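You operate a simulated robot arm through the tools that you are given. There is no shell and no other tool.

The job below is to be done with a simulated robot arm. You get a single attempt, and the scene is never put back.

Task
Clamp the sample in the black tray, clean it, dye it and wipe it at READY.
Fine: CLEANER, then DYE, clamp shut all the while; wipe with the black pad till no red is left, then put the pad back. Set down upright: black pad.

It is judged by the outcome, as a careful person would: the job done as asked, and still so three seconds after it is handed in. It fails if anything else is knocked over, pushed out of place, dropped, spilled or broken.

Robot
A 6-joint arm with a two-finger gripper, fixed in place. Base frame: the origin is on the floor under the middle of its stand, x ahead of it, y to its left, z up; the work surface is at about z = 0.85. Lengths are in m, angles in rad, forces in N, time in s.
With the tool pointing down near the work surface it reaches from about 0.14 to 0.68 m from the base axis. Its first joint turns from -1.152 to 1.152 rad. Payload 2.45 kg.
The TCP is the grasp point between the finger pads, 0.03 m short of the fingertips. In the tool frame z runs along the fingers and y along their closing line. The gripper opens to 0.106 m; its body begins 0.079 m behind the TCP.
Orientation is that of the tool frame in the base frame, as a unit quaternion [w, x, y, z]. With the fingers straight down and closing along the base's y, the tool's x points along the base's -x, its y along +y and its z along -z.

Tools
- The arm moves only by the tool send_rows. Its argument "plan" is a list of rows, each an object (a shift or turn left out is 0, a gripper value left out holds the last) with "linear": the shift along the tool's x, y, z in m, a list of three; "rot": the turn, a rotation vector about the tool's x, y, z in rad, a list of three; "claw": the gripper command, from -1 (shut) to 1 (fully open), values between in proportion. In form: [{"linear": [x, y, z], "rot": [ax, ay, az], "claw": claw}, ...]. A call has 1 to 20 rows; each row shifts and turns the commanded pose from where the row before left it, along the tool's axes as they then stand. Each row takes 0.2 s and may step no farther than 0.05 m and 0.15 rad from the row before; otherwise, or with a gripper value out of range, the whole call is refused. Where a pose cannot be reached the arm comes as near as it can. A force on the tool above 90 N (or 10 N above the force at the start of the call, whichever is more), or a blocked arm, ends the call early, and 0.2 s more pass. The fingers move at their own pace (about 0.153 m/s each) and stop on an object; they squeeze with about 39 N. The grip force told is the motor's: it shows also when the fingers shut on nothing. Time passes only in rows, and 0.2 s behind the last, so rows that do not move let the fingers close. It gives the time, the measured TCP pose, the force on the tool (base axes), the opening and the grip force at its end, in the units of the frame above (readings bear some noise), with the torque about the TCP (base axes, N m) and any sound that the robot's microphone picked up.
- Cameras (640 x 400 px; columns grow to the right, rows downward): "scene" is fixed at [0.0634, 0.4162, 1.4276]; the picture's right is [-0.70, -0.72, 0.00], its down [-0.31, 0.30, -0.90] and it looks along [0.65, -0.63, -0.43] (base axes); focal length 316 px, centre (320, 200). "wrist" rides on the gripper at [0.076, -0.002, -0.106] in the tool frame; the picture's right is [0.02, 1.00, 0.00], its down [-0.78, 0.02, -0.62] and it looks along [-0.62, 0.01, 0.78] (tool axes); focal length 247 px, centre (320, 200). There is no depth. A picture from a camera that has moved, and an enlarged one, comes with that camera's place and axes in the base frame and with its lens. The place of the scene camera against the robot may be out by one fixed shift of up to 0.012 m in any direction.
- capture(camera): a new picture of that camera. The clock stands still meanwhile.
- inspect(camera, box): a new picture of the part [left, top, right, bottom] of that camera's present view, enlarged. The clock stands still meanwhile.
- close_job(): hands the job in; it is judged then, once.

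Nothing tells you positions but the pictures and the camera data. Unless the task says otherwise, let go and move clear before handing in.

The tools are called after ">>>" as a command line: name --argument value ..., lists and objects as JSON in quotes. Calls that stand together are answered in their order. send_rows: Moves the arm, as the interface text tells. Its arguments: {"type":"object","properties":{"plan":{"type":"array"}},"required":["plan"]} The other tools are called the same way: capture (camera) takes a picture; inspect (camera, box) takes an enlarged picture of a part of a camera's view; close_job () hands the job in.

At the start:

```text
time: 0.0
eef_pos: [0.3013, -0.0895, 1.3176]
orientation: [0.0, 0.0, 1.0, -0.001]
force: [-0.2, -0.8, -0.2]
ft_torque: [0.01, -0.03, -0.01]
opening: 0.1058
grip_force: 0.0
```

scene: 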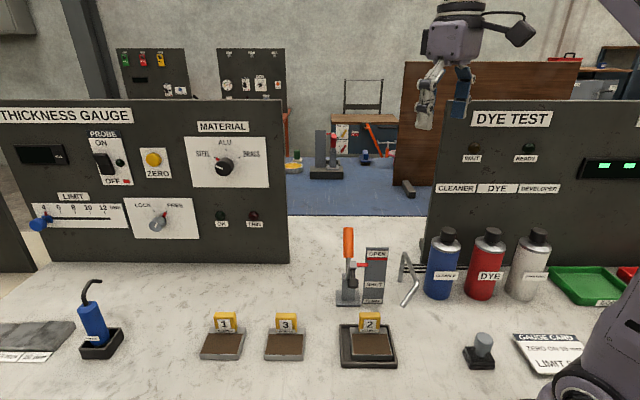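
wrist: 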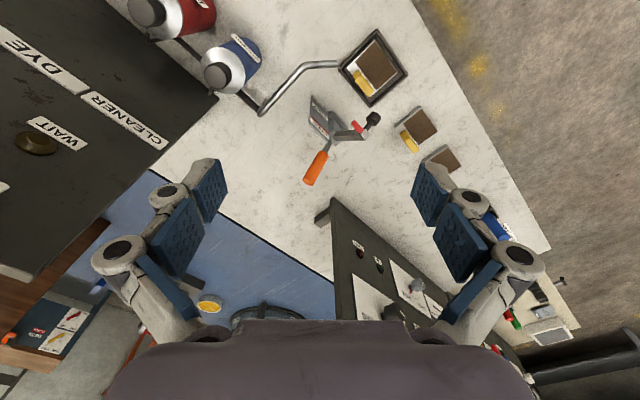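

I see a bench with a thickness gauge panel, a dye-test panel, a toggle clamp with an orange handle, three spray cans, samples 1, 2, 3 (2 is in the black tray) and some pads. I'll look closer before I move anything.

>>> inspect --camera "scene" --box '[320, 210, 480, 310]'

>>> inspect --camera "scene" --box '[400, 210, 640, 400]'

>>> inspect --camera "scene" --box '[180, 290, 420, 400]'

>>> inspect --camera "scene" --box '[0, 260, 180, 400]'

>>> inspect --camera "scene" --box '[420, 90, 640, 220]'

>>> inspect --camera "wrist" --box '[120, 0, 480, 220]'

```text
4.00 times, centred on (400, 260) of scene
camera zoom: at [0.0634, 0.4162, 1.4276], right [-0.7, -0.72, 0.0], down [-0.31, 0.3, -0.9], along [0.65, -0.63, -0.43], focal length 1266 px, centre (0, -40)
```

zoom: 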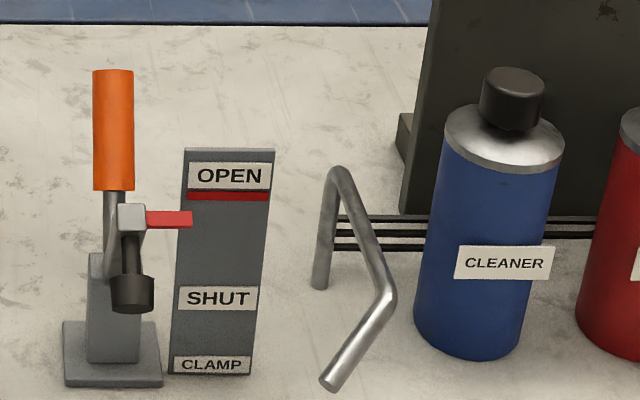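

```text
2.11 times, centred on (520, 305) of scene
camera zoom: at [0.0634, 0.4162, 1.4276], right [-0.7, -0.72, 0.0], down [-0.31, 0.3, -0.9], along [0.65, -0.63, -0.43], focal length 666 px, centre (-101, -21)
```

zoom: 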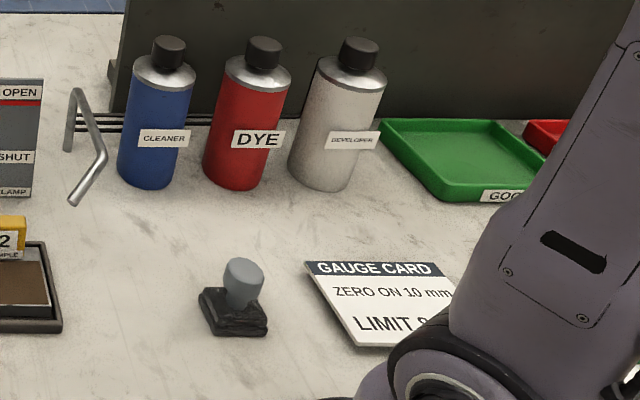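

```text
2.67 times, centred on (300, 345) of scene
camera zoom: at [0.0634, 0.4162, 1.4276], right [-0.7, -0.72, 0.0], down [-0.31, 0.3, -0.9], along [0.65, -0.63, -0.43], focal length 844 px, centre (373, -187)
```

zoom: 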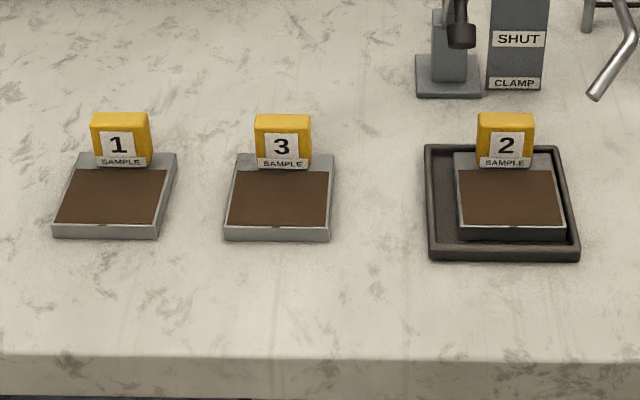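

```text
2.86 times, centred on (90, 330) of scene
camera zoom: at [0.0634, 0.4162, 1.4276], right [-0.7, -0.72, 0.0], down [-0.31, 0.3, -0.9], along [0.65, -0.63, -0.43], focal length 904 px, centre (977, -171)
```

zoom: 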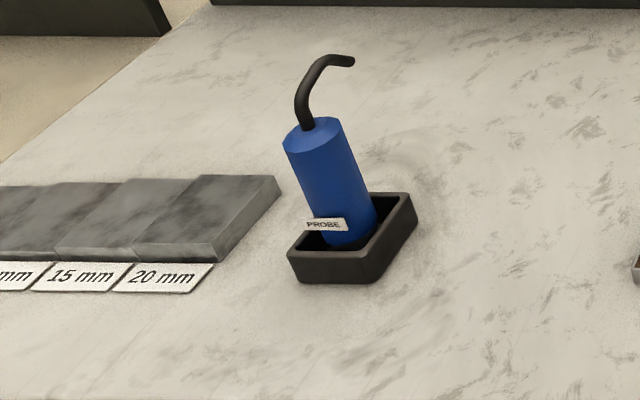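

```text
2.91 times, centred on (530, 155) of scene
camera zoom: at [0.0634, 0.4162, 1.4276], right [-0.7, -0.72, 0.0], down [-0.31, 0.3, -0.9], along [0.65, -0.63, -0.43], focal length 921 px, centre (-291, 331)
```

zoom: 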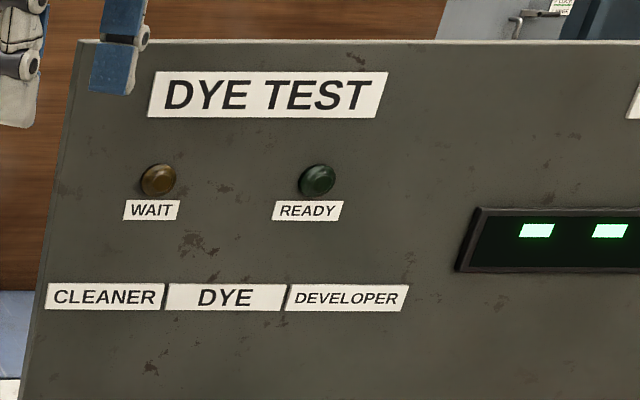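

```text
1.78 times, centred on (300, 110) of wrist
camera zoom: at [0.225, -0.0906, 1.423], right [-0.02, 1.0, 0.0], down [0.78, 0.02, 0.62], along [0.62, 0.01, -0.78], focal length 439 px, centre (356, 360)
```

zoom: 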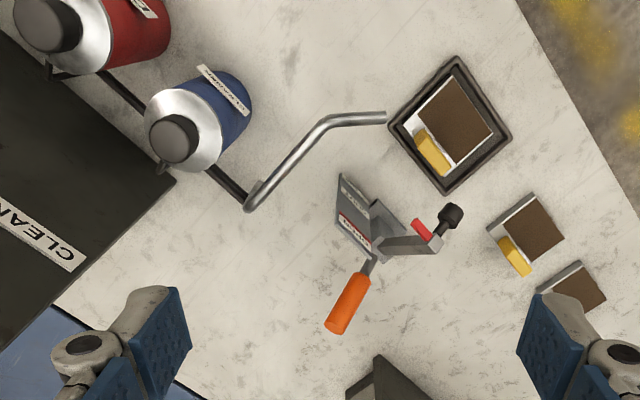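

The black tray holds sample 2. The toggle clamp's raised foot hangs near it, and a bent nozzle fed by tubes from the cans points at it. I'll lower the wrist camera a little for a closer look at the mechanism before touching anything.

>>> send_rows --plan '[{"linear": [0.005, 0.0075, 0.0345], "claw": 1}, {"linear": [0.005, 0.0075, 0.0345]}, {"linear": [0.005, 0.0075, 0.0345]}, {"linear": [0.005, 0.0075, 0.0345]}, {}]'

>>> capture --camera "wrist"

>>> capture --camera "scene"

```text
time: 1.2
eef_pos: [0.2823, -0.0583, 1.1779]
orientation: [0.0, -0.001, 1.0, 0.0]
force: [0.5, 0.2, 0.4]
ft_torque: [0.01, 0.03, 0.03]
opening: 0.1061
grip_force: 0.0
```

```text
taken
camera wrist: at [0.206, -0.0596, 1.2839], right [-0.02, 1.0, 0.0], down [0.78, 0.02, 0.62], along [0.62, 0.01, -0.78], focal length 247 px, centre (320, 200)
```

wrist: 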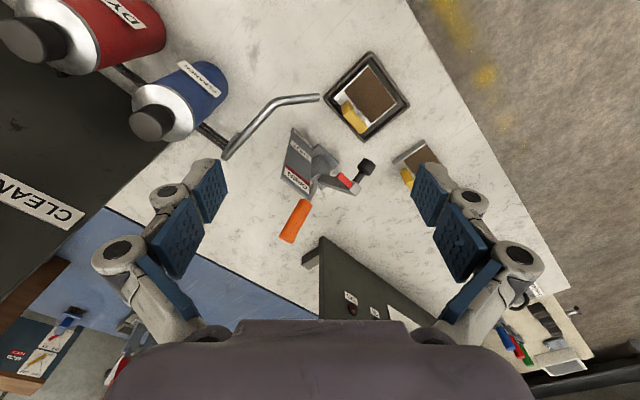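

```text
taken
```

scene: 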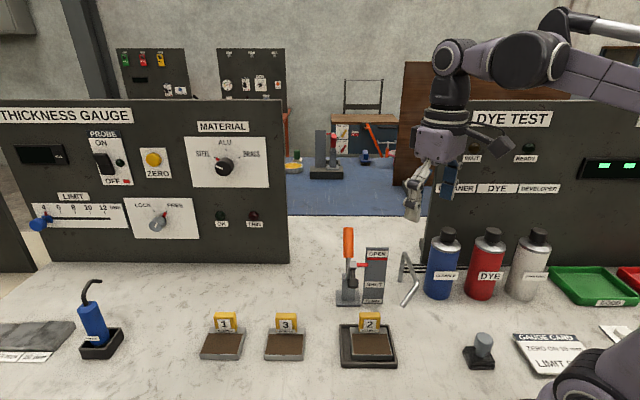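

>>> inspect --camera "wrist" --box '[220, 40, 440, 260]'

>>> inspect --camera "wrist" --box '[0, 0, 240, 160]'

>>> inspect --camera "scene" --box '[330, 220, 410, 270]'

>>> inspect --camera "scene" --box '[330, 260, 430, 380]'

>>> inspect --camera "scene" --box '[420, 220, 560, 310]'

>>> inspect --camera "scene" --box '[440, 310, 520, 390]'

```text
1.82 times, centred on (330, 150) of wrist
camera zoom: at [0.206, -0.0596, 1.2839], right [-0.02, 1.0, 0.0], down [0.78, 0.02, 0.62], along [0.62, 0.01, -0.78], focal length 449 px, centre (302, 291)
```

zoom: 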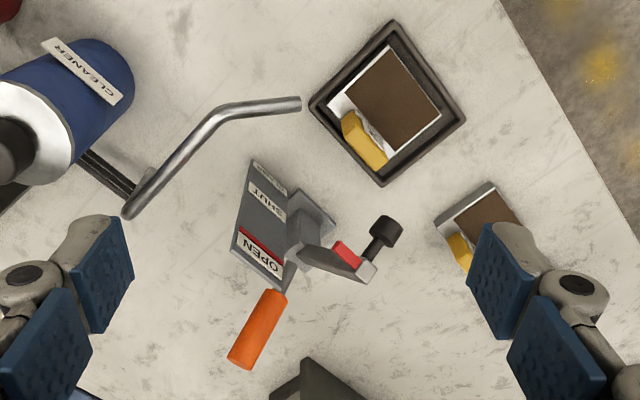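

```text
2.50 times, centred on (120, 80) of wrist
camera zoom: at [0.206, -0.0596, 1.2839], right [-0.02, 1.0, 0.0], down [0.78, 0.02, 0.62], along [0.62, 0.01, -0.78], focal length 617 px, centre (820, 500)
```

zoom: 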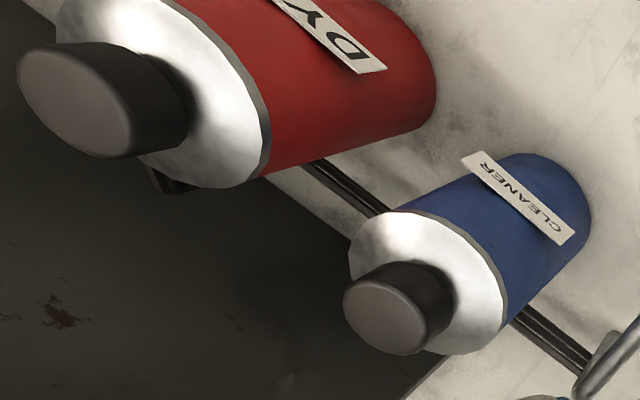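

```text
8.00 times, centred on (370, 245) of scene
camera zoom: at [0.0634, 0.4162, 1.4276], right [-0.7, -0.72, 0.0], down [-0.31, 0.3, -0.9], along [0.65, -0.63, -0.43], focal length 2532 px, centre (-80, -160)
```

zoom: 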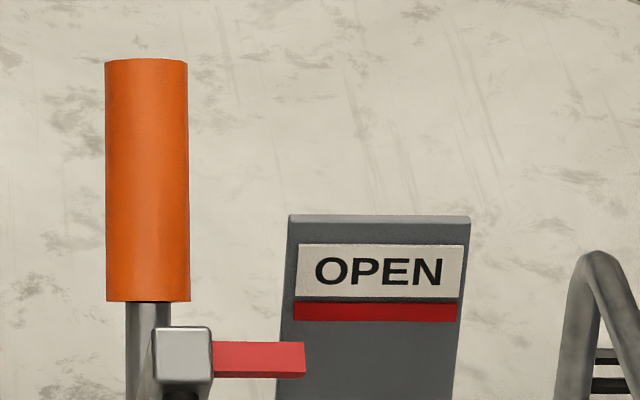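

```text
3.33 times, centred on (380, 320) of scene
camera zoom: at [0.0634, 0.4162, 1.4276], right [-0.7, -0.72, 0.0], down [-0.31, 0.3, -0.9], along [0.65, -0.63, -0.43], focal length 1055 px, centre (120, -200)
```

zoom: 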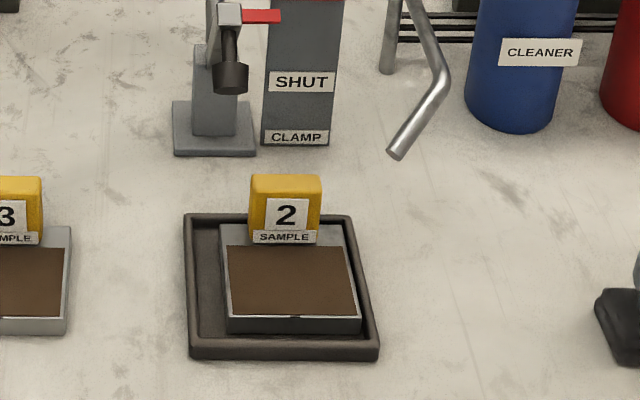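

```text
4.44 times, centred on (490, 265) of scene
camera zoom: at [0.0634, 0.4162, 1.4276], right [-0.7, -0.72, 0.0], down [-0.31, 0.3, -0.9], along [0.65, -0.63, -0.43], focal length 1407 px, centre (-436, -89)
```

zoom: 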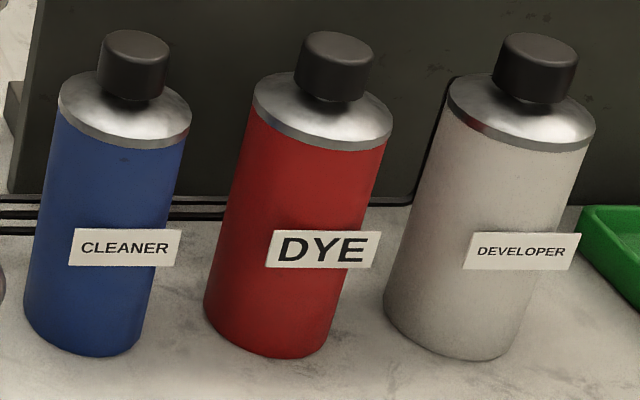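

```text
5.00 times, centred on (480, 350) of scene
camera zoom: at [0.0634, 0.4162, 1.4276], right [-0.7, -0.72, 0.0], down [-0.31, 0.3, -0.9], along [0.65, -0.63, -0.43], focal length 1583 px, centre (-480, -550)
```

zoom: 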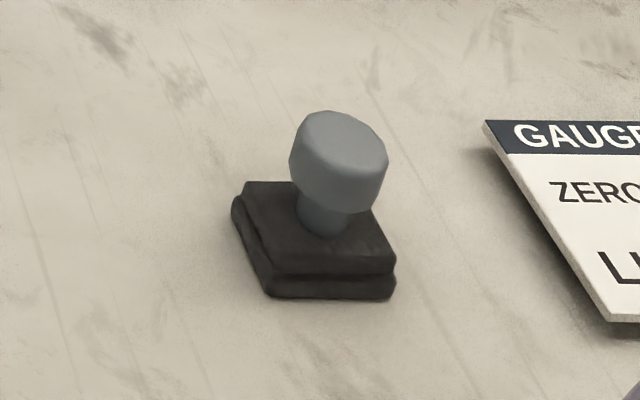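

The nozzle points at the tray. I'm not yet sure how the clamp foot travels relative to the sample, so I'll yaw the wrist camera to get a side view of the clamp from above.

>>> send_rows --plan '[{"linear": [0.006, -0.036, 0.014]}, {"linear": [0.006, -0.036, 0.014]}, {"rot": [0, 0, -0.131]}, {"rot": [0, 0, -0.131]}, {"rot": [0, 0, -0.131]}, {"rot": [0, 0, -0.131]}, {"rot": [0, 0, -0.131]}, {"rot": [0, 0, -0.131]}, {}]'

>>> capture --camera "wrist"

```text
time: 3.2
eef_pos: [0.2694, -0.1308, 1.1517]
orientation: [0.0, -0.384, 0.923, 0.0]
force: [-0.1, -0.7, -0.6]
ft_torque: [-0.01, -0.01, 0.01]
opening: 0.1059
grip_force: 0.1
```

```text
taken
camera wrist: at [0.2165, -0.186, 1.2564], right [-0.72, 0.69, 0.0], down [0.54, 0.57, 0.62], along [0.43, 0.45, -0.78], focal length 247 px, centre (320, 200)
```

wrist: 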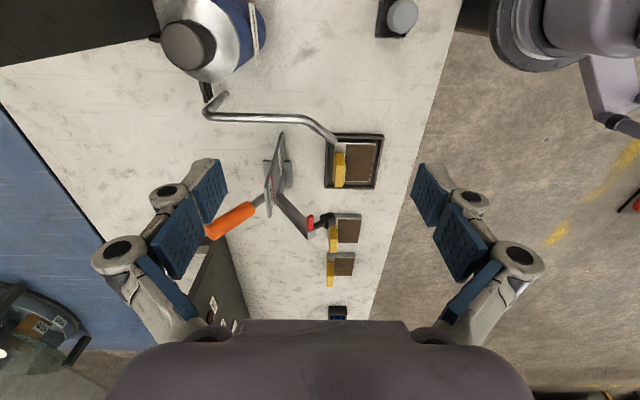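

>>> inspect --camera "wrist" --box '[200, 100, 400, 260]'

>>> inspect --camera "wrist" --box '[140, 0, 300, 120]'

>>> capture --camera "scene"

```text
2.50 times, centred on (300, 180) of wrist
camera zoom: at [0.2165, -0.186, 1.2564], right [-0.72, 0.69, 0.0], down [0.54, 0.57, 0.62], along [0.43, 0.45, -0.78], focal length 617 px, centre (370, 250)
```

zoom: 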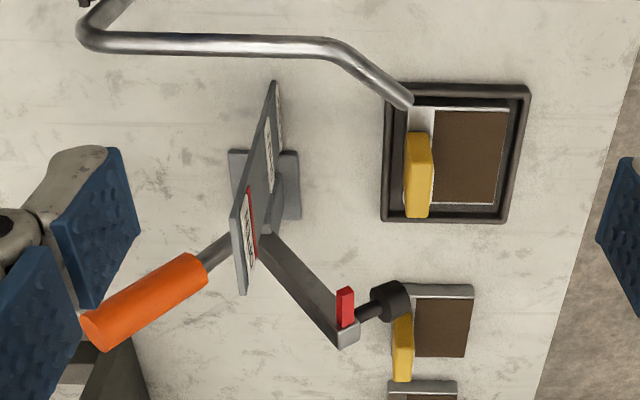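

```text
3.33 times, centred on (220, 60) of wrist
camera zoom: at [0.2165, -0.186, 1.2564], right [-0.72, 0.69, 0.0], down [0.54, 0.57, 0.62], along [0.43, 0.45, -0.78], focal length 823 px, centre (653, 667)
```

zoom: 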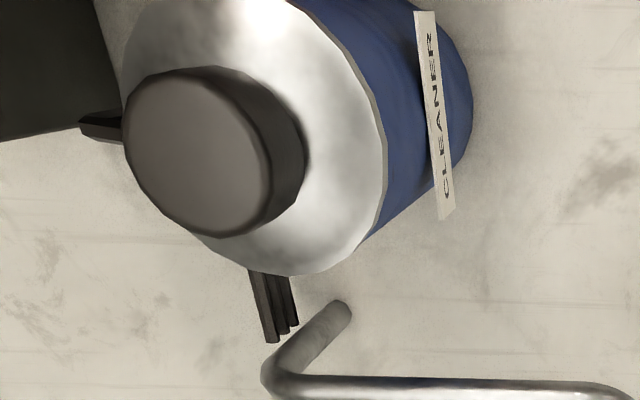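

```text
taken
```

scene: 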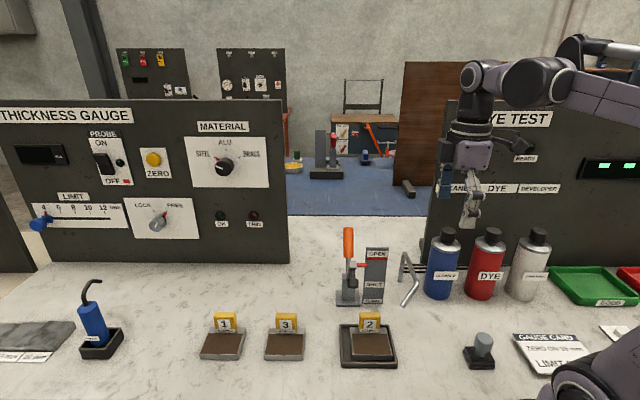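

The shut foot looks like it should land on sample 2's bare edge, beside its tag. I'll zoom in on the tray and clamp to confirm that.

>>> inspect --camera "wrist" --box '[310, 120, 400, 200]'

>>> inspect --camera "wrist" --box '[260, 120, 350, 250]'

>>> inspect --camera "scene" --box '[330, 300, 410, 375]'

```text
5.00 times, centred on (355, 160) of wrist
camera zoom: at [0.2165, -0.186, 1.2564], right [-0.72, 0.69, 0.0], down [0.54, 0.57, 0.62], along [0.43, 0.45, -0.78], focal length 1235 px, centre (145, 400)
```

zoom: 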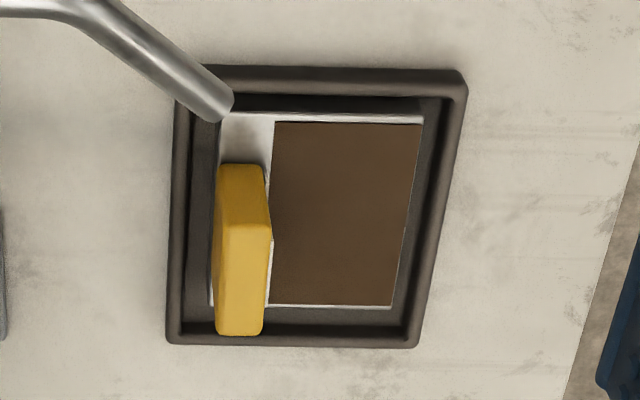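

```text
3.08 times, centred on (305, 185) of wrist
camera zoom: at [0.2165, -0.186, 1.2564], right [-0.72, 0.69, 0.0], down [0.54, 0.57, 0.62], along [0.43, 0.45, -0.78], focal length 760 px, centre (366, 246)
```

zoom: 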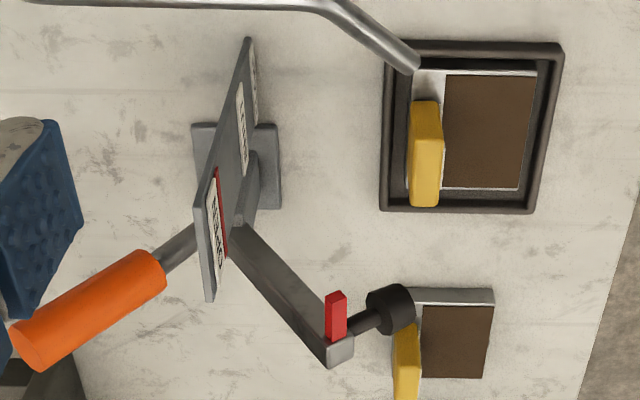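

```text
5.33 times, centred on (370, 338) of scene
camera zoom: at [0.0634, 0.4162, 1.4276], right [-0.7, -0.72, 0.0], down [-0.31, 0.3, -0.9], along [0.65, -0.63, -0.43], focal length 1688 px, centre (53, -533)
```

zoom: 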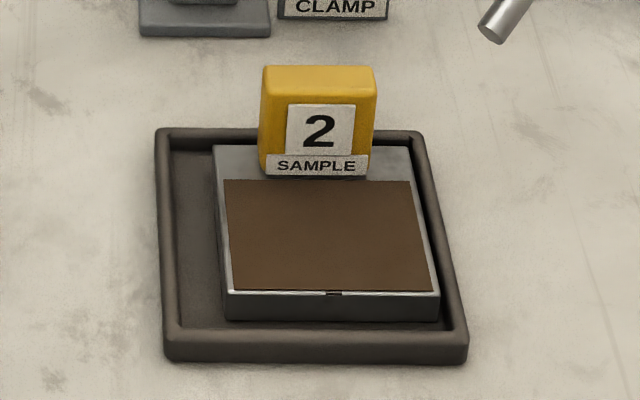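

The nozzle aims at the middle of sample 2 in the black tray, and the open clamp's foot should come down on the bare metal edge beside the tag. The handle leans back from the tray, so I'll close the fingers and move behind it at a safe height, ready to push it toward the tray.

>>> send_rows --plan '[{"claw": -1}, {"linear": [-0.0306, -0.03235, 0]}, {"linear": [-0.0306, -0.03235, 0]}, {"linear": [-0.0306, -0.03235, 0]}, {"linear": [-0.0306, -0.03235, 0]}, {"linear": [-0.0306, -0.03235, 0]}, {"linear": [-0.0306, -0.03235, 0]}, {}]'

>>> capture --camera "wrist"

>>> capture --camera "scene"

```text
time: 5.0
eef_pos: [0.5368, -0.1381, 1.154]
orientation: [0.001, -0.382, 0.924, 0.001]
force: [-0.3, -1.0, -0.4]
ft_torque: [-0.01, -0.01, -0.01]
opening: 0.0
grip_force: 28.6
```

```text
taken
camera wrist: at [0.4849, -0.193, 1.2586], right [-0.72, 0.69, 0.0], down [0.54, 0.57, 0.62], along [0.43, 0.45, -0.78], focal length 247 px, centre (320, 200)
```

wrist: 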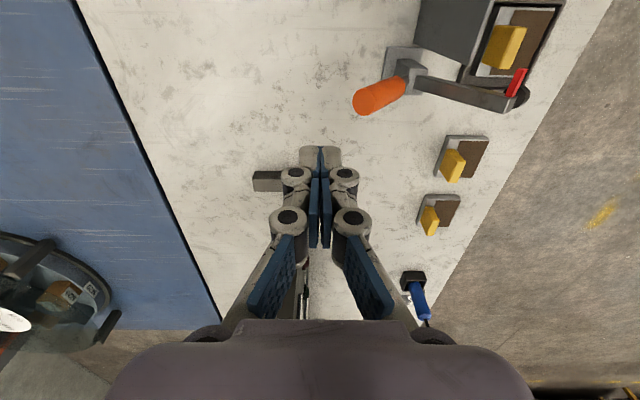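

```text
taken
```

scene: 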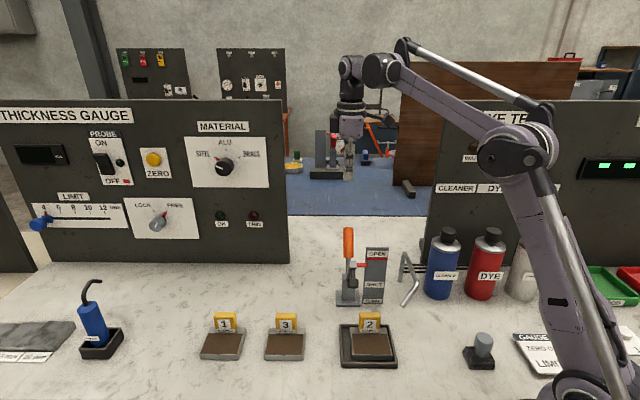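

The fingers are closed and in line with the handle, about 4 cm behind it. Next I'll go straight down until the fingertips are level with the handle, then check the clearance.

>>> send_rows --plan '[{"linear": [0, 0, 0.037]}, {"linear": [0, 0, 0.037]}, {"linear": [0, 0, 0.037]}, {"linear": [0, 0, 0.033]}, {}]'

>>> capture --camera "wrist"

>>> inspect --camera "scene" --box '[300, 190, 420, 320]'

```text
time: 6.2
eef_pos: [0.5374, -0.1366, 1.0085]
orientation: [0.001, -0.384, 0.923, -0.001]
force: [0.5, -0.7, 0.3]
ft_torque: [-0.01, 0.03, -0.02]
opening: 0.0
grip_force: 28.5
```

```text
taken
camera wrist: at [0.4855, -0.1917, 1.1136], right [-0.72, 0.69, 0.0], down [0.54, 0.57, 0.62], along [0.43, 0.45, -0.78], focal length 247 px, centre (320, 200)
```

wrist: 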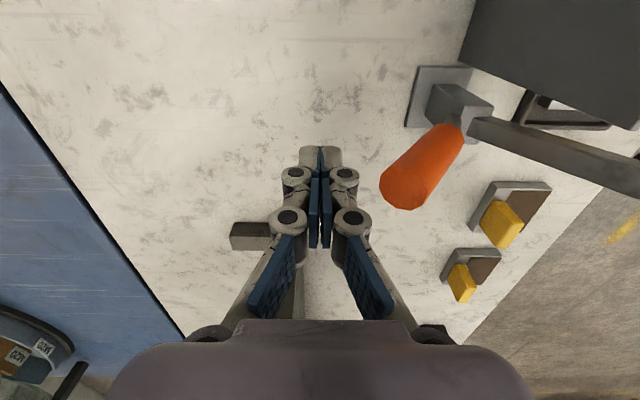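

```text
3.08 times, centred on (360, 255) of scene
camera zoom: at [0.0634, 0.4162, 1.4276], right [-0.7, -0.72, 0.0], down [-0.31, 0.3, -0.9], along [0.65, -0.63, -0.43], focal length 974 px, centre (197, 31)
```

zoom: 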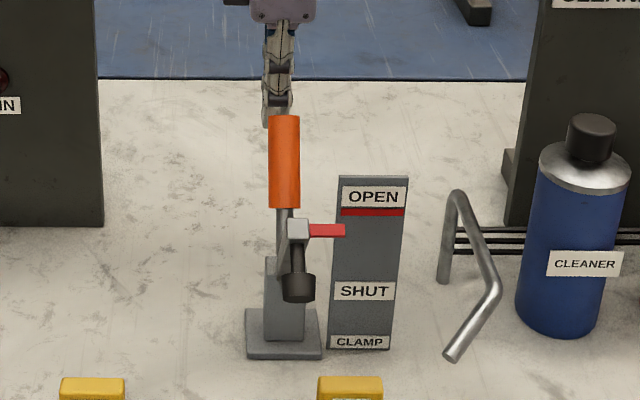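

The fingers sit just behind the handle and in line with it. I'll push toward the tray in small steps, watching the force.

>>> send_rows --plan '[{"linear": [0, 0.01, 0]}, {"linear": [0, 0.01, 0]}, {"linear": [0, 0.01, 0]}, {"linear": [0, 0.01, 0]}, {"linear": [0, 0.01, 0]}, {}]'

>>> capture --camera "wrist"

>>> inspect --camera "scene" --box '[300, 190, 420, 320]'

```text
time: 7.6
eef_pos: [0.5014, -0.1022, 1.0074]
orientation: [0.0, -0.383, 0.924, -0.001]
force: [0.6, 0.4, -0.9]
ft_torque: [-0.01, -0.01, -0.03]
opening: 0.0
grip_force: 28.7
```

```text
taken
camera wrist: at [0.4488, -0.1569, 1.1129], right [-0.72, 0.69, 0.0], down [0.54, 0.57, 0.62], along [0.43, 0.45, -0.78], focal length 247 px, centre (320, 200)
```

wrist: 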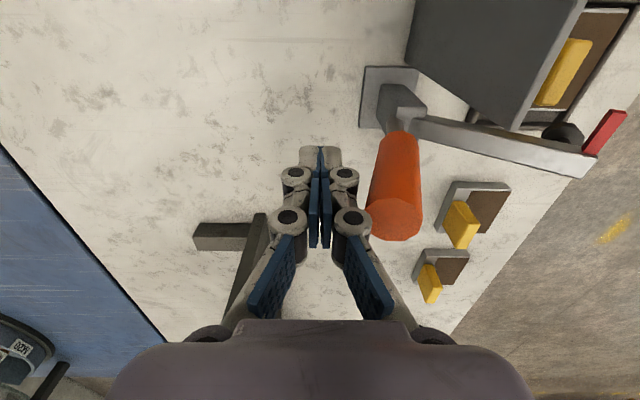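

```text
3.08 times, centred on (360, 255) of scene
camera zoom: at [0.0634, 0.4162, 1.4276], right [-0.7, -0.72, 0.0], down [-0.31, 0.3, -0.9], along [0.65, -0.63, -0.43], focal length 974 px, centre (197, 31)
```

zoom: 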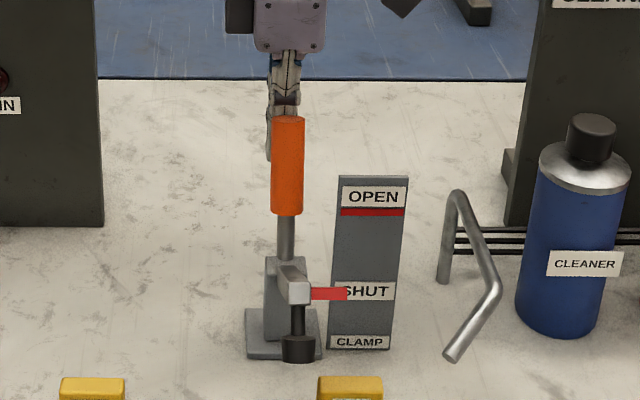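

The handle swings as I expected and the arm is coming down beside the tag. I'll keep pushing in small steps and raise the fingers a little to stay high on the handle.

>>> send_rows --plan '[{"linear": [0, 0.01, -0.004]}, {"linear": [0, 0.01, -0.004]}, {"linear": [0, 0.01, -0.004]}, {}]'

>>> capture --camera "wrist"

>>> inspect --camera "scene" --box '[310, 220, 430, 370]'

```text
time: 8.6
eef_pos: [0.4791, -0.0819, 1.0202]
orientation: [0.0, -0.383, 0.924, 0.0]
force: [0.5, 0.4, 0.7]
ft_torque: [-0.01, 0.02, 0.02]
opening: 0.0
grip_force: 28.5
```

```text
taken
camera wrist: at [0.427, -0.1362, 1.1253], right [-0.72, 0.69, 0.0], down [0.54, 0.57, 0.62], along [0.43, 0.45, -0.78], focal length 247 px, centre (320, 200)
```

wrist: 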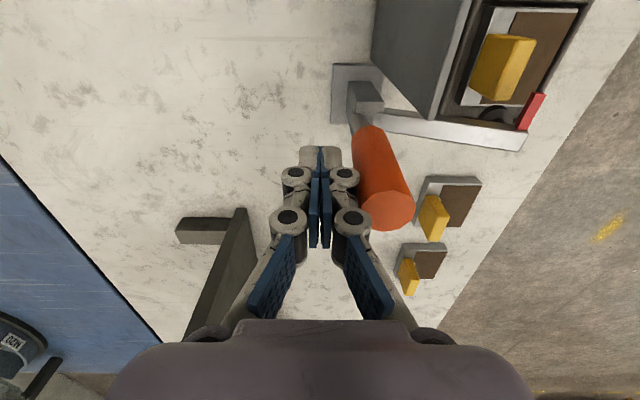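

```text
2.67 times, centred on (370, 295) of scene
camera zoom: at [0.0634, 0.4162, 1.4276], right [-0.7, -0.72, 0.0], down [-0.31, 0.3, -0.9], along [0.65, -0.63, -0.43], focal length 844 px, centre (187, -53)
```

zoom: 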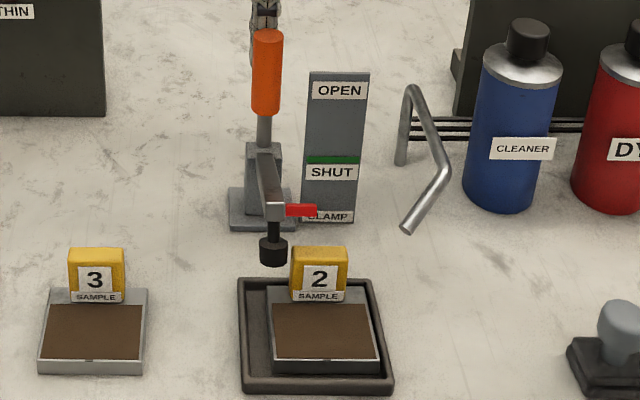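

The scale now shows a green line at SHUT, but the foot still looks about 2 cm above the sample. I'll keep pushing gently until it seats.

>>> send_rows --plan '[{"linear": [0, 0.008, -0.002]}, {"linear": [0, 0.008, -0.002]}, {}]'

>>> capture --camera "wrist"

>>> inspect --camera "scene" --box '[310, 220, 430, 370]'

```text
time: 9.4
eef_pos: [0.4689, -0.0709, 1.0239]
orientation: [0.0, -0.383, 0.924, 0.0]
force: [0.1, 0.6, -0.2]
ft_torque: [-0.02, -0.01, 0.0]
opening: 0.0002
grip_force: 28.6
```

```text
taken
camera wrist: at [0.4154, -0.1252, 1.1289], right [-0.72, 0.69, 0.0], down [0.54, 0.57, 0.62], along [0.43, 0.45, -0.78], focal length 247 px, centre (320, 200)
```

wrist: 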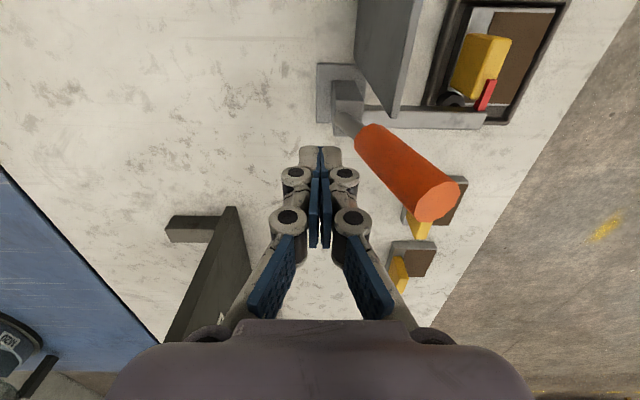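

```text
2.67 times, centred on (370, 295) of scene
camera zoom: at [0.0634, 0.4162, 1.4276], right [-0.7, -0.72, 0.0], down [-0.31, 0.3, -0.9], along [0.65, -0.63, -0.43], focal length 844 px, centre (187, -53)
```

zoom: 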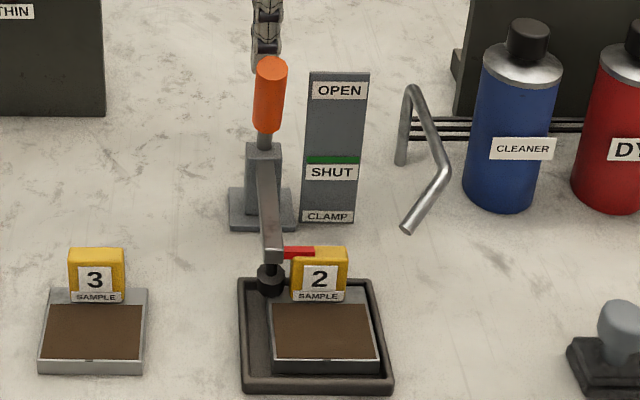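

The handle went over centre by itself and the foot came down beside the tag. I'll zoom in to check the seating.

>>> inspect --camera "scene" --box '[330, 280, 410, 370]'

>>> inspect --camera "wrist" --box '[400, 0, 600, 150]'

>>> inspect --camera "scene" --box '[430, 100, 640, 220]'

```text
4.44 times, centred on (370, 325) of scene
camera zoom: at [0.0634, 0.4162, 1.4276], right [-0.7, -0.72, 0.0], down [-0.31, 0.3, -0.9], along [0.65, -0.63, -0.43], focal length 1407 px, centre (98, -356)
```

zoom: 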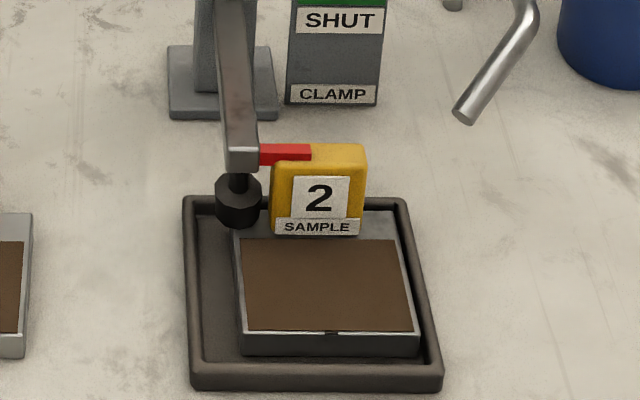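

```text
2.67 times, centred on (500, 75) of wrist
camera zoom: at [0.4154, -0.1252, 1.1289], right [-0.72, 0.69, 0.0], down [0.54, 0.57, 0.62], along [0.43, 0.45, -0.78], focal length 659 px, centre (-160, 533)
```

zoom: 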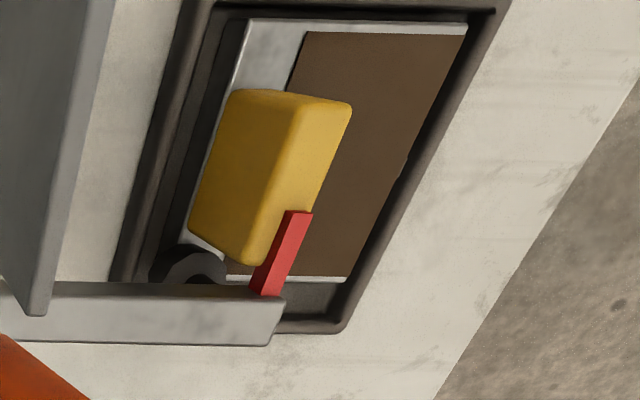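

```text
3.05 times, centred on (535, 160) of scene
camera zoom: at [0.0634, 0.4162, 1.4276], right [-0.7, -0.72, 0.0], down [-0.31, 0.3, -0.9], along [0.65, -0.63, -0.43], focal length 965 px, centre (-335, 322)
```

zoom: 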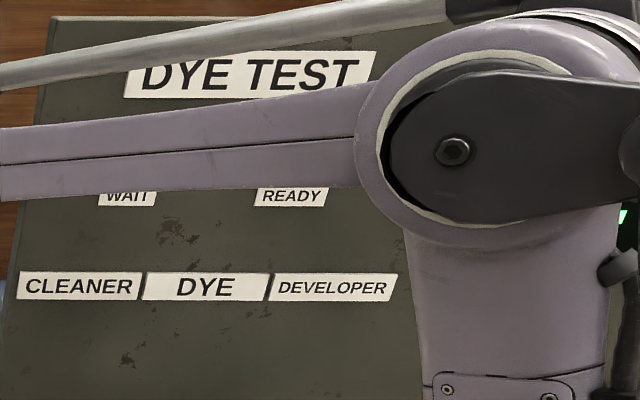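

The clamp is over centre with green lit at SHUT, and the foot is on the sample's edge strip. I'll raise the fingers straight up and swing to a clear viewpoint to check the foot contact.

>>> send_rows --plan '[{"linear": [0, 0, -0.035]}, {"linear": [0, 0, -0.035]}, {"linear": [0, 0, -0.035]}, {"linear": [0, 0, -0.035]}, {"linear": [0.0024, 0.0452, 0]}, {"linear": [0.0024, 0.0452, 0]}, {"linear": [0.0024, 0.0452, 0]}, {"linear": [0.0024, 0.0452, 0]}, {"linear": [0.0024, 0.0452, 0]}, {"rot": [0, 0, 0.131]}, {"rot": [0, 0, 0.131]}, {"rot": [0, 0, 0.131]}, {"rot": [0, 0, 0.131]}, {"rot": [0, 0, 0.131]}, {"rot": [0, 0, 0.131]}, {}]'

>>> capture --camera "wrist"

>>> capture --camera "scene"

```text
time: 12.8
eef_pos: [0.3001, 0.0809, 1.1621]
orientation: [0.0, 0.001, 1.0, 0.0]
force: [-0.3, 0.1, 0.1]
ft_torque: [0.02, 0.01, -0.01]
opening: 0.0
grip_force: 28.7
```

```text
taken
camera wrist: at [0.2236, 0.0797, 1.2682], right [-0.02, 1.0, 0.0], down [0.78, 0.02, 0.62], along [0.62, 0.01, -0.78], focal length 247 px, centre (320, 200)
```

wrist: 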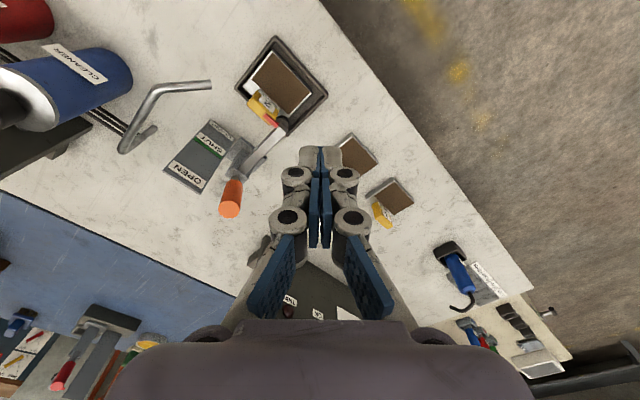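

```text
taken
```

scene: 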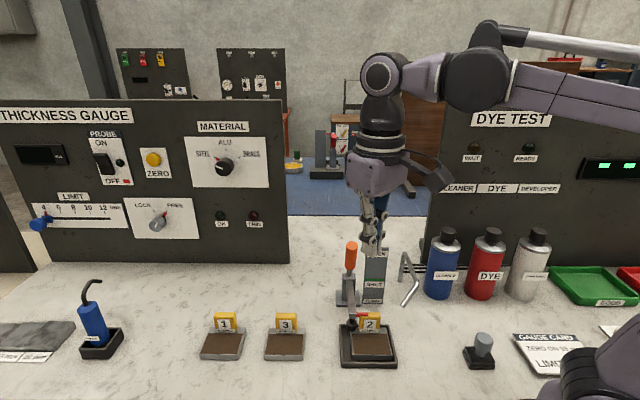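

>>> inspect --camera "wrist" --box '[220, 30, 340, 150]'

>>> inspect --camera "wrist" --box '[250, 75, 300, 135]'

>>> inspect --camera "scene" --box '[340, 300, 400, 345]'

```text
3.33 times, centred on (280, 90) of wrist
camera zoom: at [0.2236, 0.0797, 1.2682], right [-0.02, 1.0, 0.0], down [0.78, 0.02, 0.62], along [0.62, 0.01, -0.78], focal length 823 px, centre (453, 567)
```

zoom: 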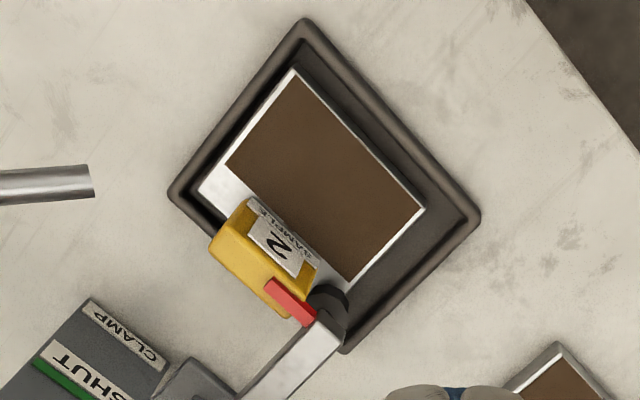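

```text
6.67 times, centred on (275, 105) of wrist
camera zoom: at [0.2236, 0.0797, 1.2682], right [-0.02, 1.0, 0.0], down [0.78, 0.02, 0.62], along [0.62, 0.01, -0.78], focal length 1646 px, centre (620, 833)
```

zoom: 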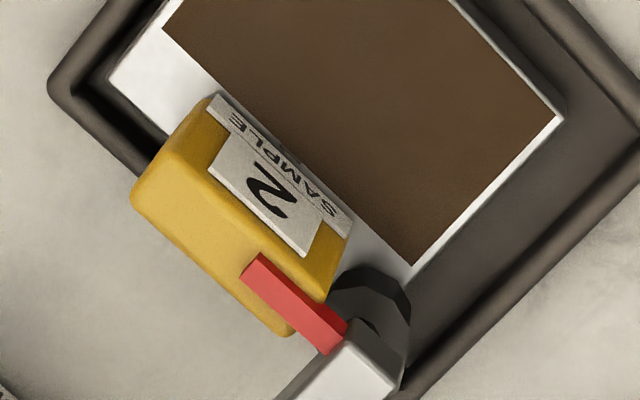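

```text
8.89 times, centred on (370, 322) of scene
camera zoom: at [0.0634, 0.4162, 1.4276], right [-0.7, -0.72, 0.0], down [-0.31, 0.3, -0.9], along [0.65, -0.63, -0.43], focal length 2814 px, centre (-124, -889)
```

zoom: 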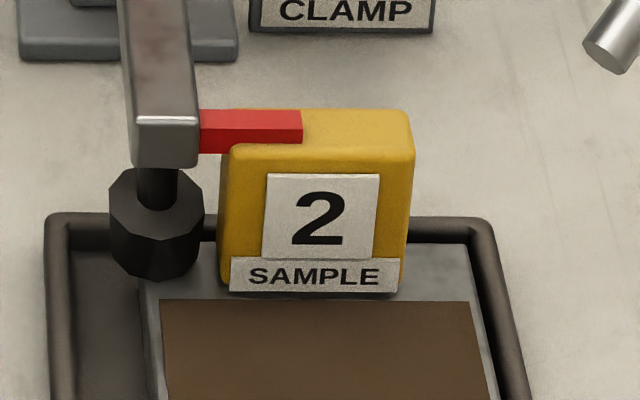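

The foot rests on sample 2's metal edge beside the tag, and the indicator is green at SHUT. Next I'll go above the CLEANER can, which I put at about (0.309, -0.240) with its cap top near z = 1.04, and look at the cap from close by.

>>> send_rows --plan '[{"linear": [-0.0013, -0.0459, 0]}, {"linear": [-0.0013, -0.0459, 0]}, {"linear": [-0.0013, -0.0459, 0]}, {"linear": [-0.0013, -0.0459, 0]}, {"linear": [-0.0013, -0.0459, 0]}, {"linear": [-0.0013, -0.0459, 0]}, {"linear": [-0.0013, -0.0459, 0]}, {"rot": [0, 0, 0.131]}, {"rot": [0, 0, 0.131]}, {"rot": [0, 0, 0.131]}, {"rot": [0, 0, 0.131]}, {"rot": [0, 0, 0.131]}, {"rot": [0, 0, 0.131]}, {}]'

>>> capture --camera "wrist"

>>> capture --camera "scene"

```text
time: 15.8
eef_pos: [0.3091, -0.2403, 1.1626]
orientation: [0.0, 0.385, 0.923, 0.0]
force: [0.1, 0.5, -0.3]
ft_torque: [-0.03, 0.01, 0.03]
opening: 0.0001
grip_force: 28.3
```

```text
taken
camera wrist: at [0.2542, -0.1873, 1.2685], right [0.69, 0.72, 0.0], down [0.56, -0.54, 0.62], along [0.45, -0.43, -0.78], focal length 247 px, centre (320, 200)
```

wrist: 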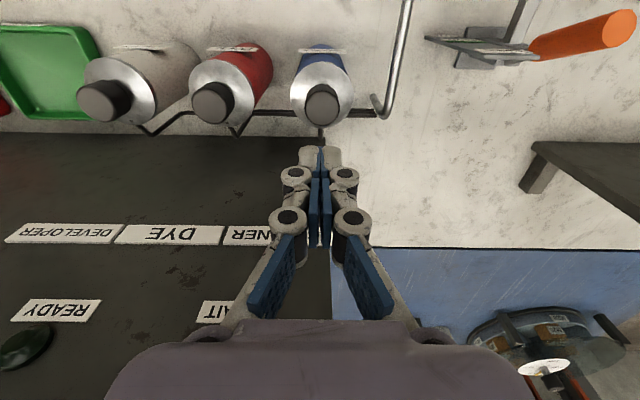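

```text
taken
```

scene: 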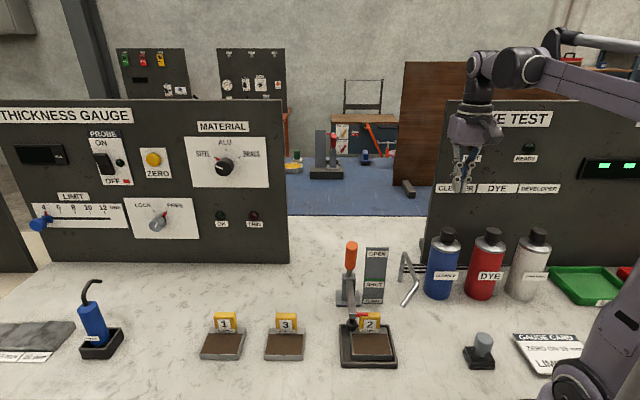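

>>> inspect --camera "wrist" --box '[260, 40, 380, 160]'

>>> inspect --camera "wrist" --box '[60, 30, 300, 180]'

```text
3.33 times, centred on (320, 100) of wrist
camera zoom: at [0.2542, -0.1873, 1.2685], right [0.69, 0.72, 0.0], down [0.56, -0.54, 0.62], along [0.45, -0.43, -0.78], focal length 823 px, centre (320, 533)
```

zoom: 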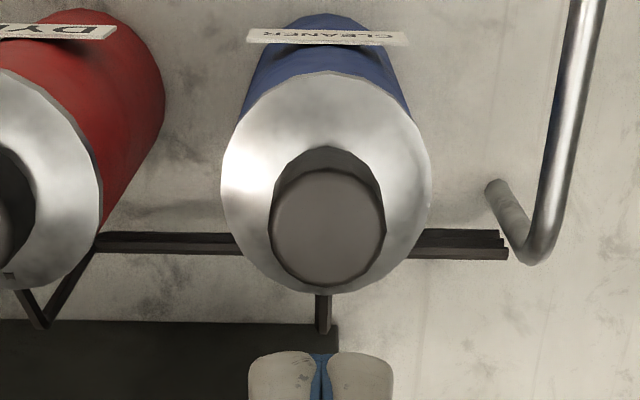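

```text
2.67 times, centred on (180, 105) of wrist
camera zoom: at [0.2542, -0.1873, 1.2685], right [0.69, 0.72, 0.0], down [0.56, -0.54, 0.62], along [0.45, -0.43, -0.78], focal length 659 px, centre (693, 453)
```

zoom: 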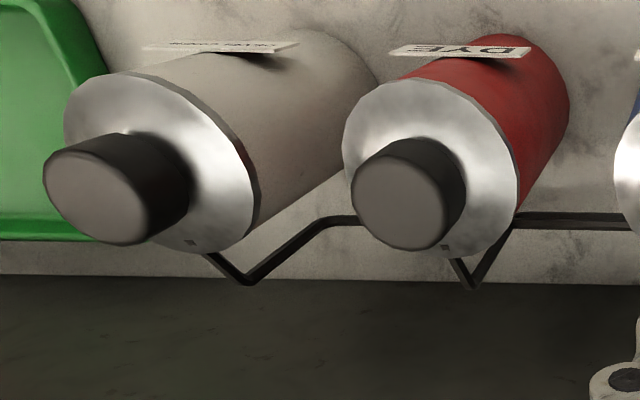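

The cap is centred under the closed fingers to within about 2 mm, with its top near z = 1.04. I'll come down to just above it and then press in small steps.

>>> send_rows --plan '[{"linear": [0.0009, 0.0023, 0.03]}, {"linear": [0, 0, 0.03]}, {"linear": [0, 0, 0.022]}, {}]'

>>> inspect --camera "scene" --box '[400, 170, 520, 310]'

>>> capture --camera "wrist"

```text
time: 16.8
eef_pos: [0.3093, -0.2396, 1.0819]
orientation: [0.0, 0.383, 0.924, 0.0]
force: [0.4, 0.0, -0.2]
ft_torque: [-0.02, 0.01, -0.03]
opening: 0.0
grip_force: 29.0
```

```text
2.86 times, centred on (460, 240) of scene
camera zoom: at [0.0634, 0.4162, 1.4276], right [-0.7, -0.72, 0.0], down [-0.31, 0.3, -0.9], along [0.65, -0.63, -0.43], focal length 904 px, centre (-80, 86)
```

zoom: 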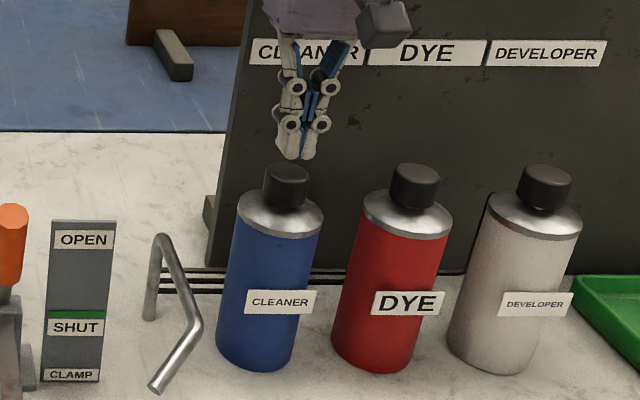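

```text
taken
camera wrist: at [0.2546, -0.1856, 1.1875], right [0.69, 0.72, 0.0], down [0.57, -0.54, 0.62], along [0.45, -0.43, -0.78], focal length 247 px, centre (320, 200)
```

wrist: 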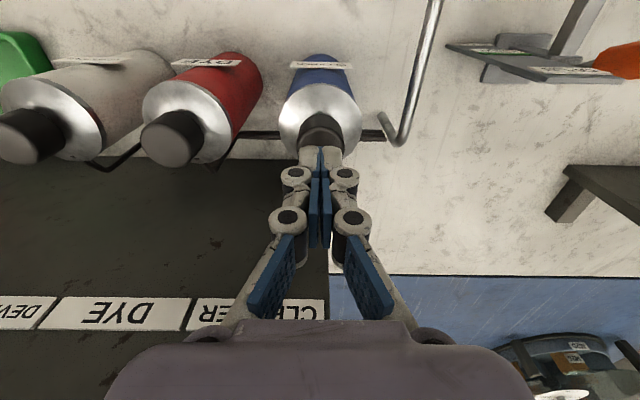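

The fingertips are about a centimetre above the CLEANER cap and centred. I'll go down in 3 mm steps.

>>> send_rows --plan '[{"linear": [0, 0, 0.003]}, {"linear": [0, 0, 0.003]}, {"linear": [0, 0, 0.003]}, {"linear": [0, 0, 0.003]}]'

>>> inspect --camera "scene" --box '[410, 190, 490, 260]'

```text
time: 17.8
eef_pos: [0.3091, -0.2376, 1.0689]
orientation: [0.0, 0.383, 0.924, 0.0]
force: [0.8, 0.0, -0.4]
ft_torque: [0.03, 0.02, -0.01]
opening: 0.0002
grip_force: 28.3
```

```text
5.71 times, centred on (450, 225) of scene
camera zoom: at [0.0634, 0.4162, 1.4276], right [-0.7, -0.72, 0.0], down [-0.31, 0.3, -0.9], along [0.65, -0.63, -0.43], focal length 1809 px, centre (-423, 57)
```

zoom: 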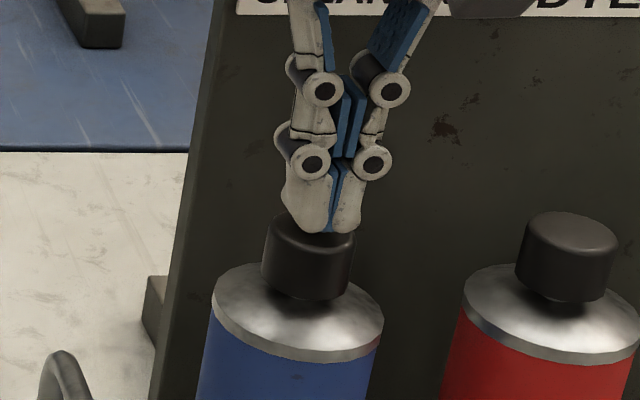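

>>> send_rows --plan '[{"linear": [0, 0, 0.002]}, {"linear": [0, 0, 0.002]}, {"linear": [0, 0, 0.002]}]'

>>> inspect --camera "scene" --box '[410, 190, 490, 260]'

>>> inspect --camera "scene" --box '[320, 280, 440, 380]'

```text
time: 18.6
eef_pos: [0.3103, -0.2398, 1.0632]
orientation: [0.0, 0.384, 0.923, 0.0]
force: [-0.4, -0.3, 0.4]
ft_torque: [0.04, -0.01, -0.03]
opening: 0.0059
grip_force: 28.6
```

```text
5.71 times, centred on (450, 225) of scene
camera zoom: at [0.0634, 0.4162, 1.4276], right [-0.7, -0.72, 0.0], down [-0.31, 0.3, -0.9], along [0.65, -0.63, -0.43], focal length 1809 px, centre (-423, 57)
```

zoom: 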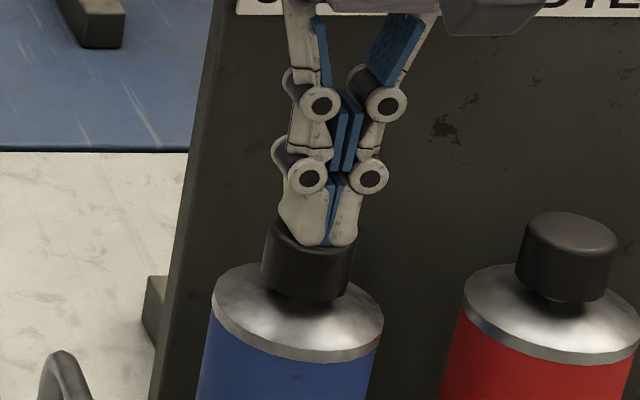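

```text
4.00 times, centred on (380, 330) of scene
camera zoom: at [0.0634, 0.4162, 1.4276], right [-0.7, -0.72, 0.0], down [-0.31, 0.3, -0.9], along [0.65, -0.63, -0.43], focal length 1266 px, centre (80, -320)
```

zoom: 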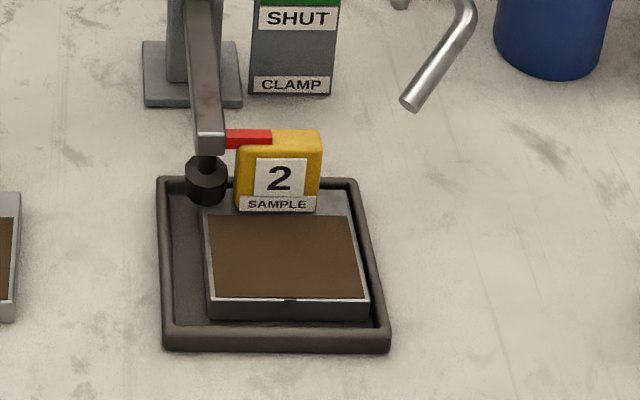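

>>> capture --camera "wrist"

>>> inspect --camera "wrist" --box '[260, 90, 380, 190]'

```text
taken
camera wrist: at [0.2549, -0.1849, 1.1686], right [0.69, 0.72, 0.0], down [0.57, -0.54, 0.62], along [0.45, -0.43, -0.78], focal length 247 px, centre (320, 200)
```

wrist: 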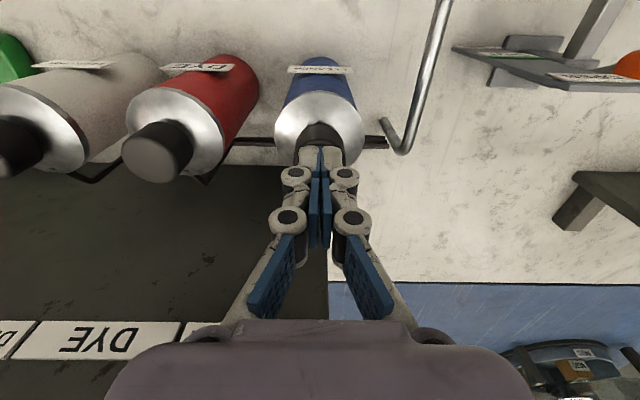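

```text
4.00 times, centred on (320, 140) of wrist
camera zoom: at [0.2549, -0.1849, 1.1686], right [0.69, 0.72, 0.0], down [0.57, -0.54, 0.62], along [0.45, -0.43, -0.78], focal length 988 px, centre (320, 440)
```

zoom: 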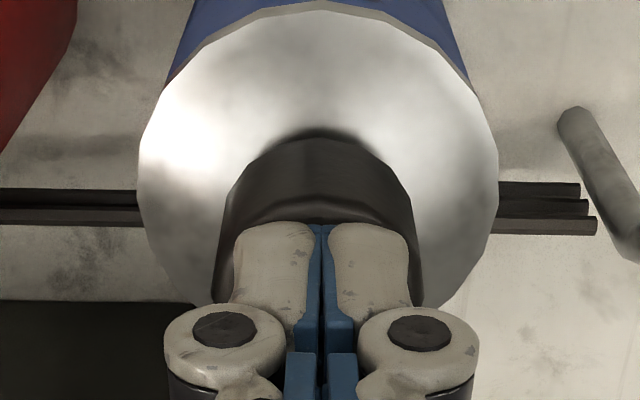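

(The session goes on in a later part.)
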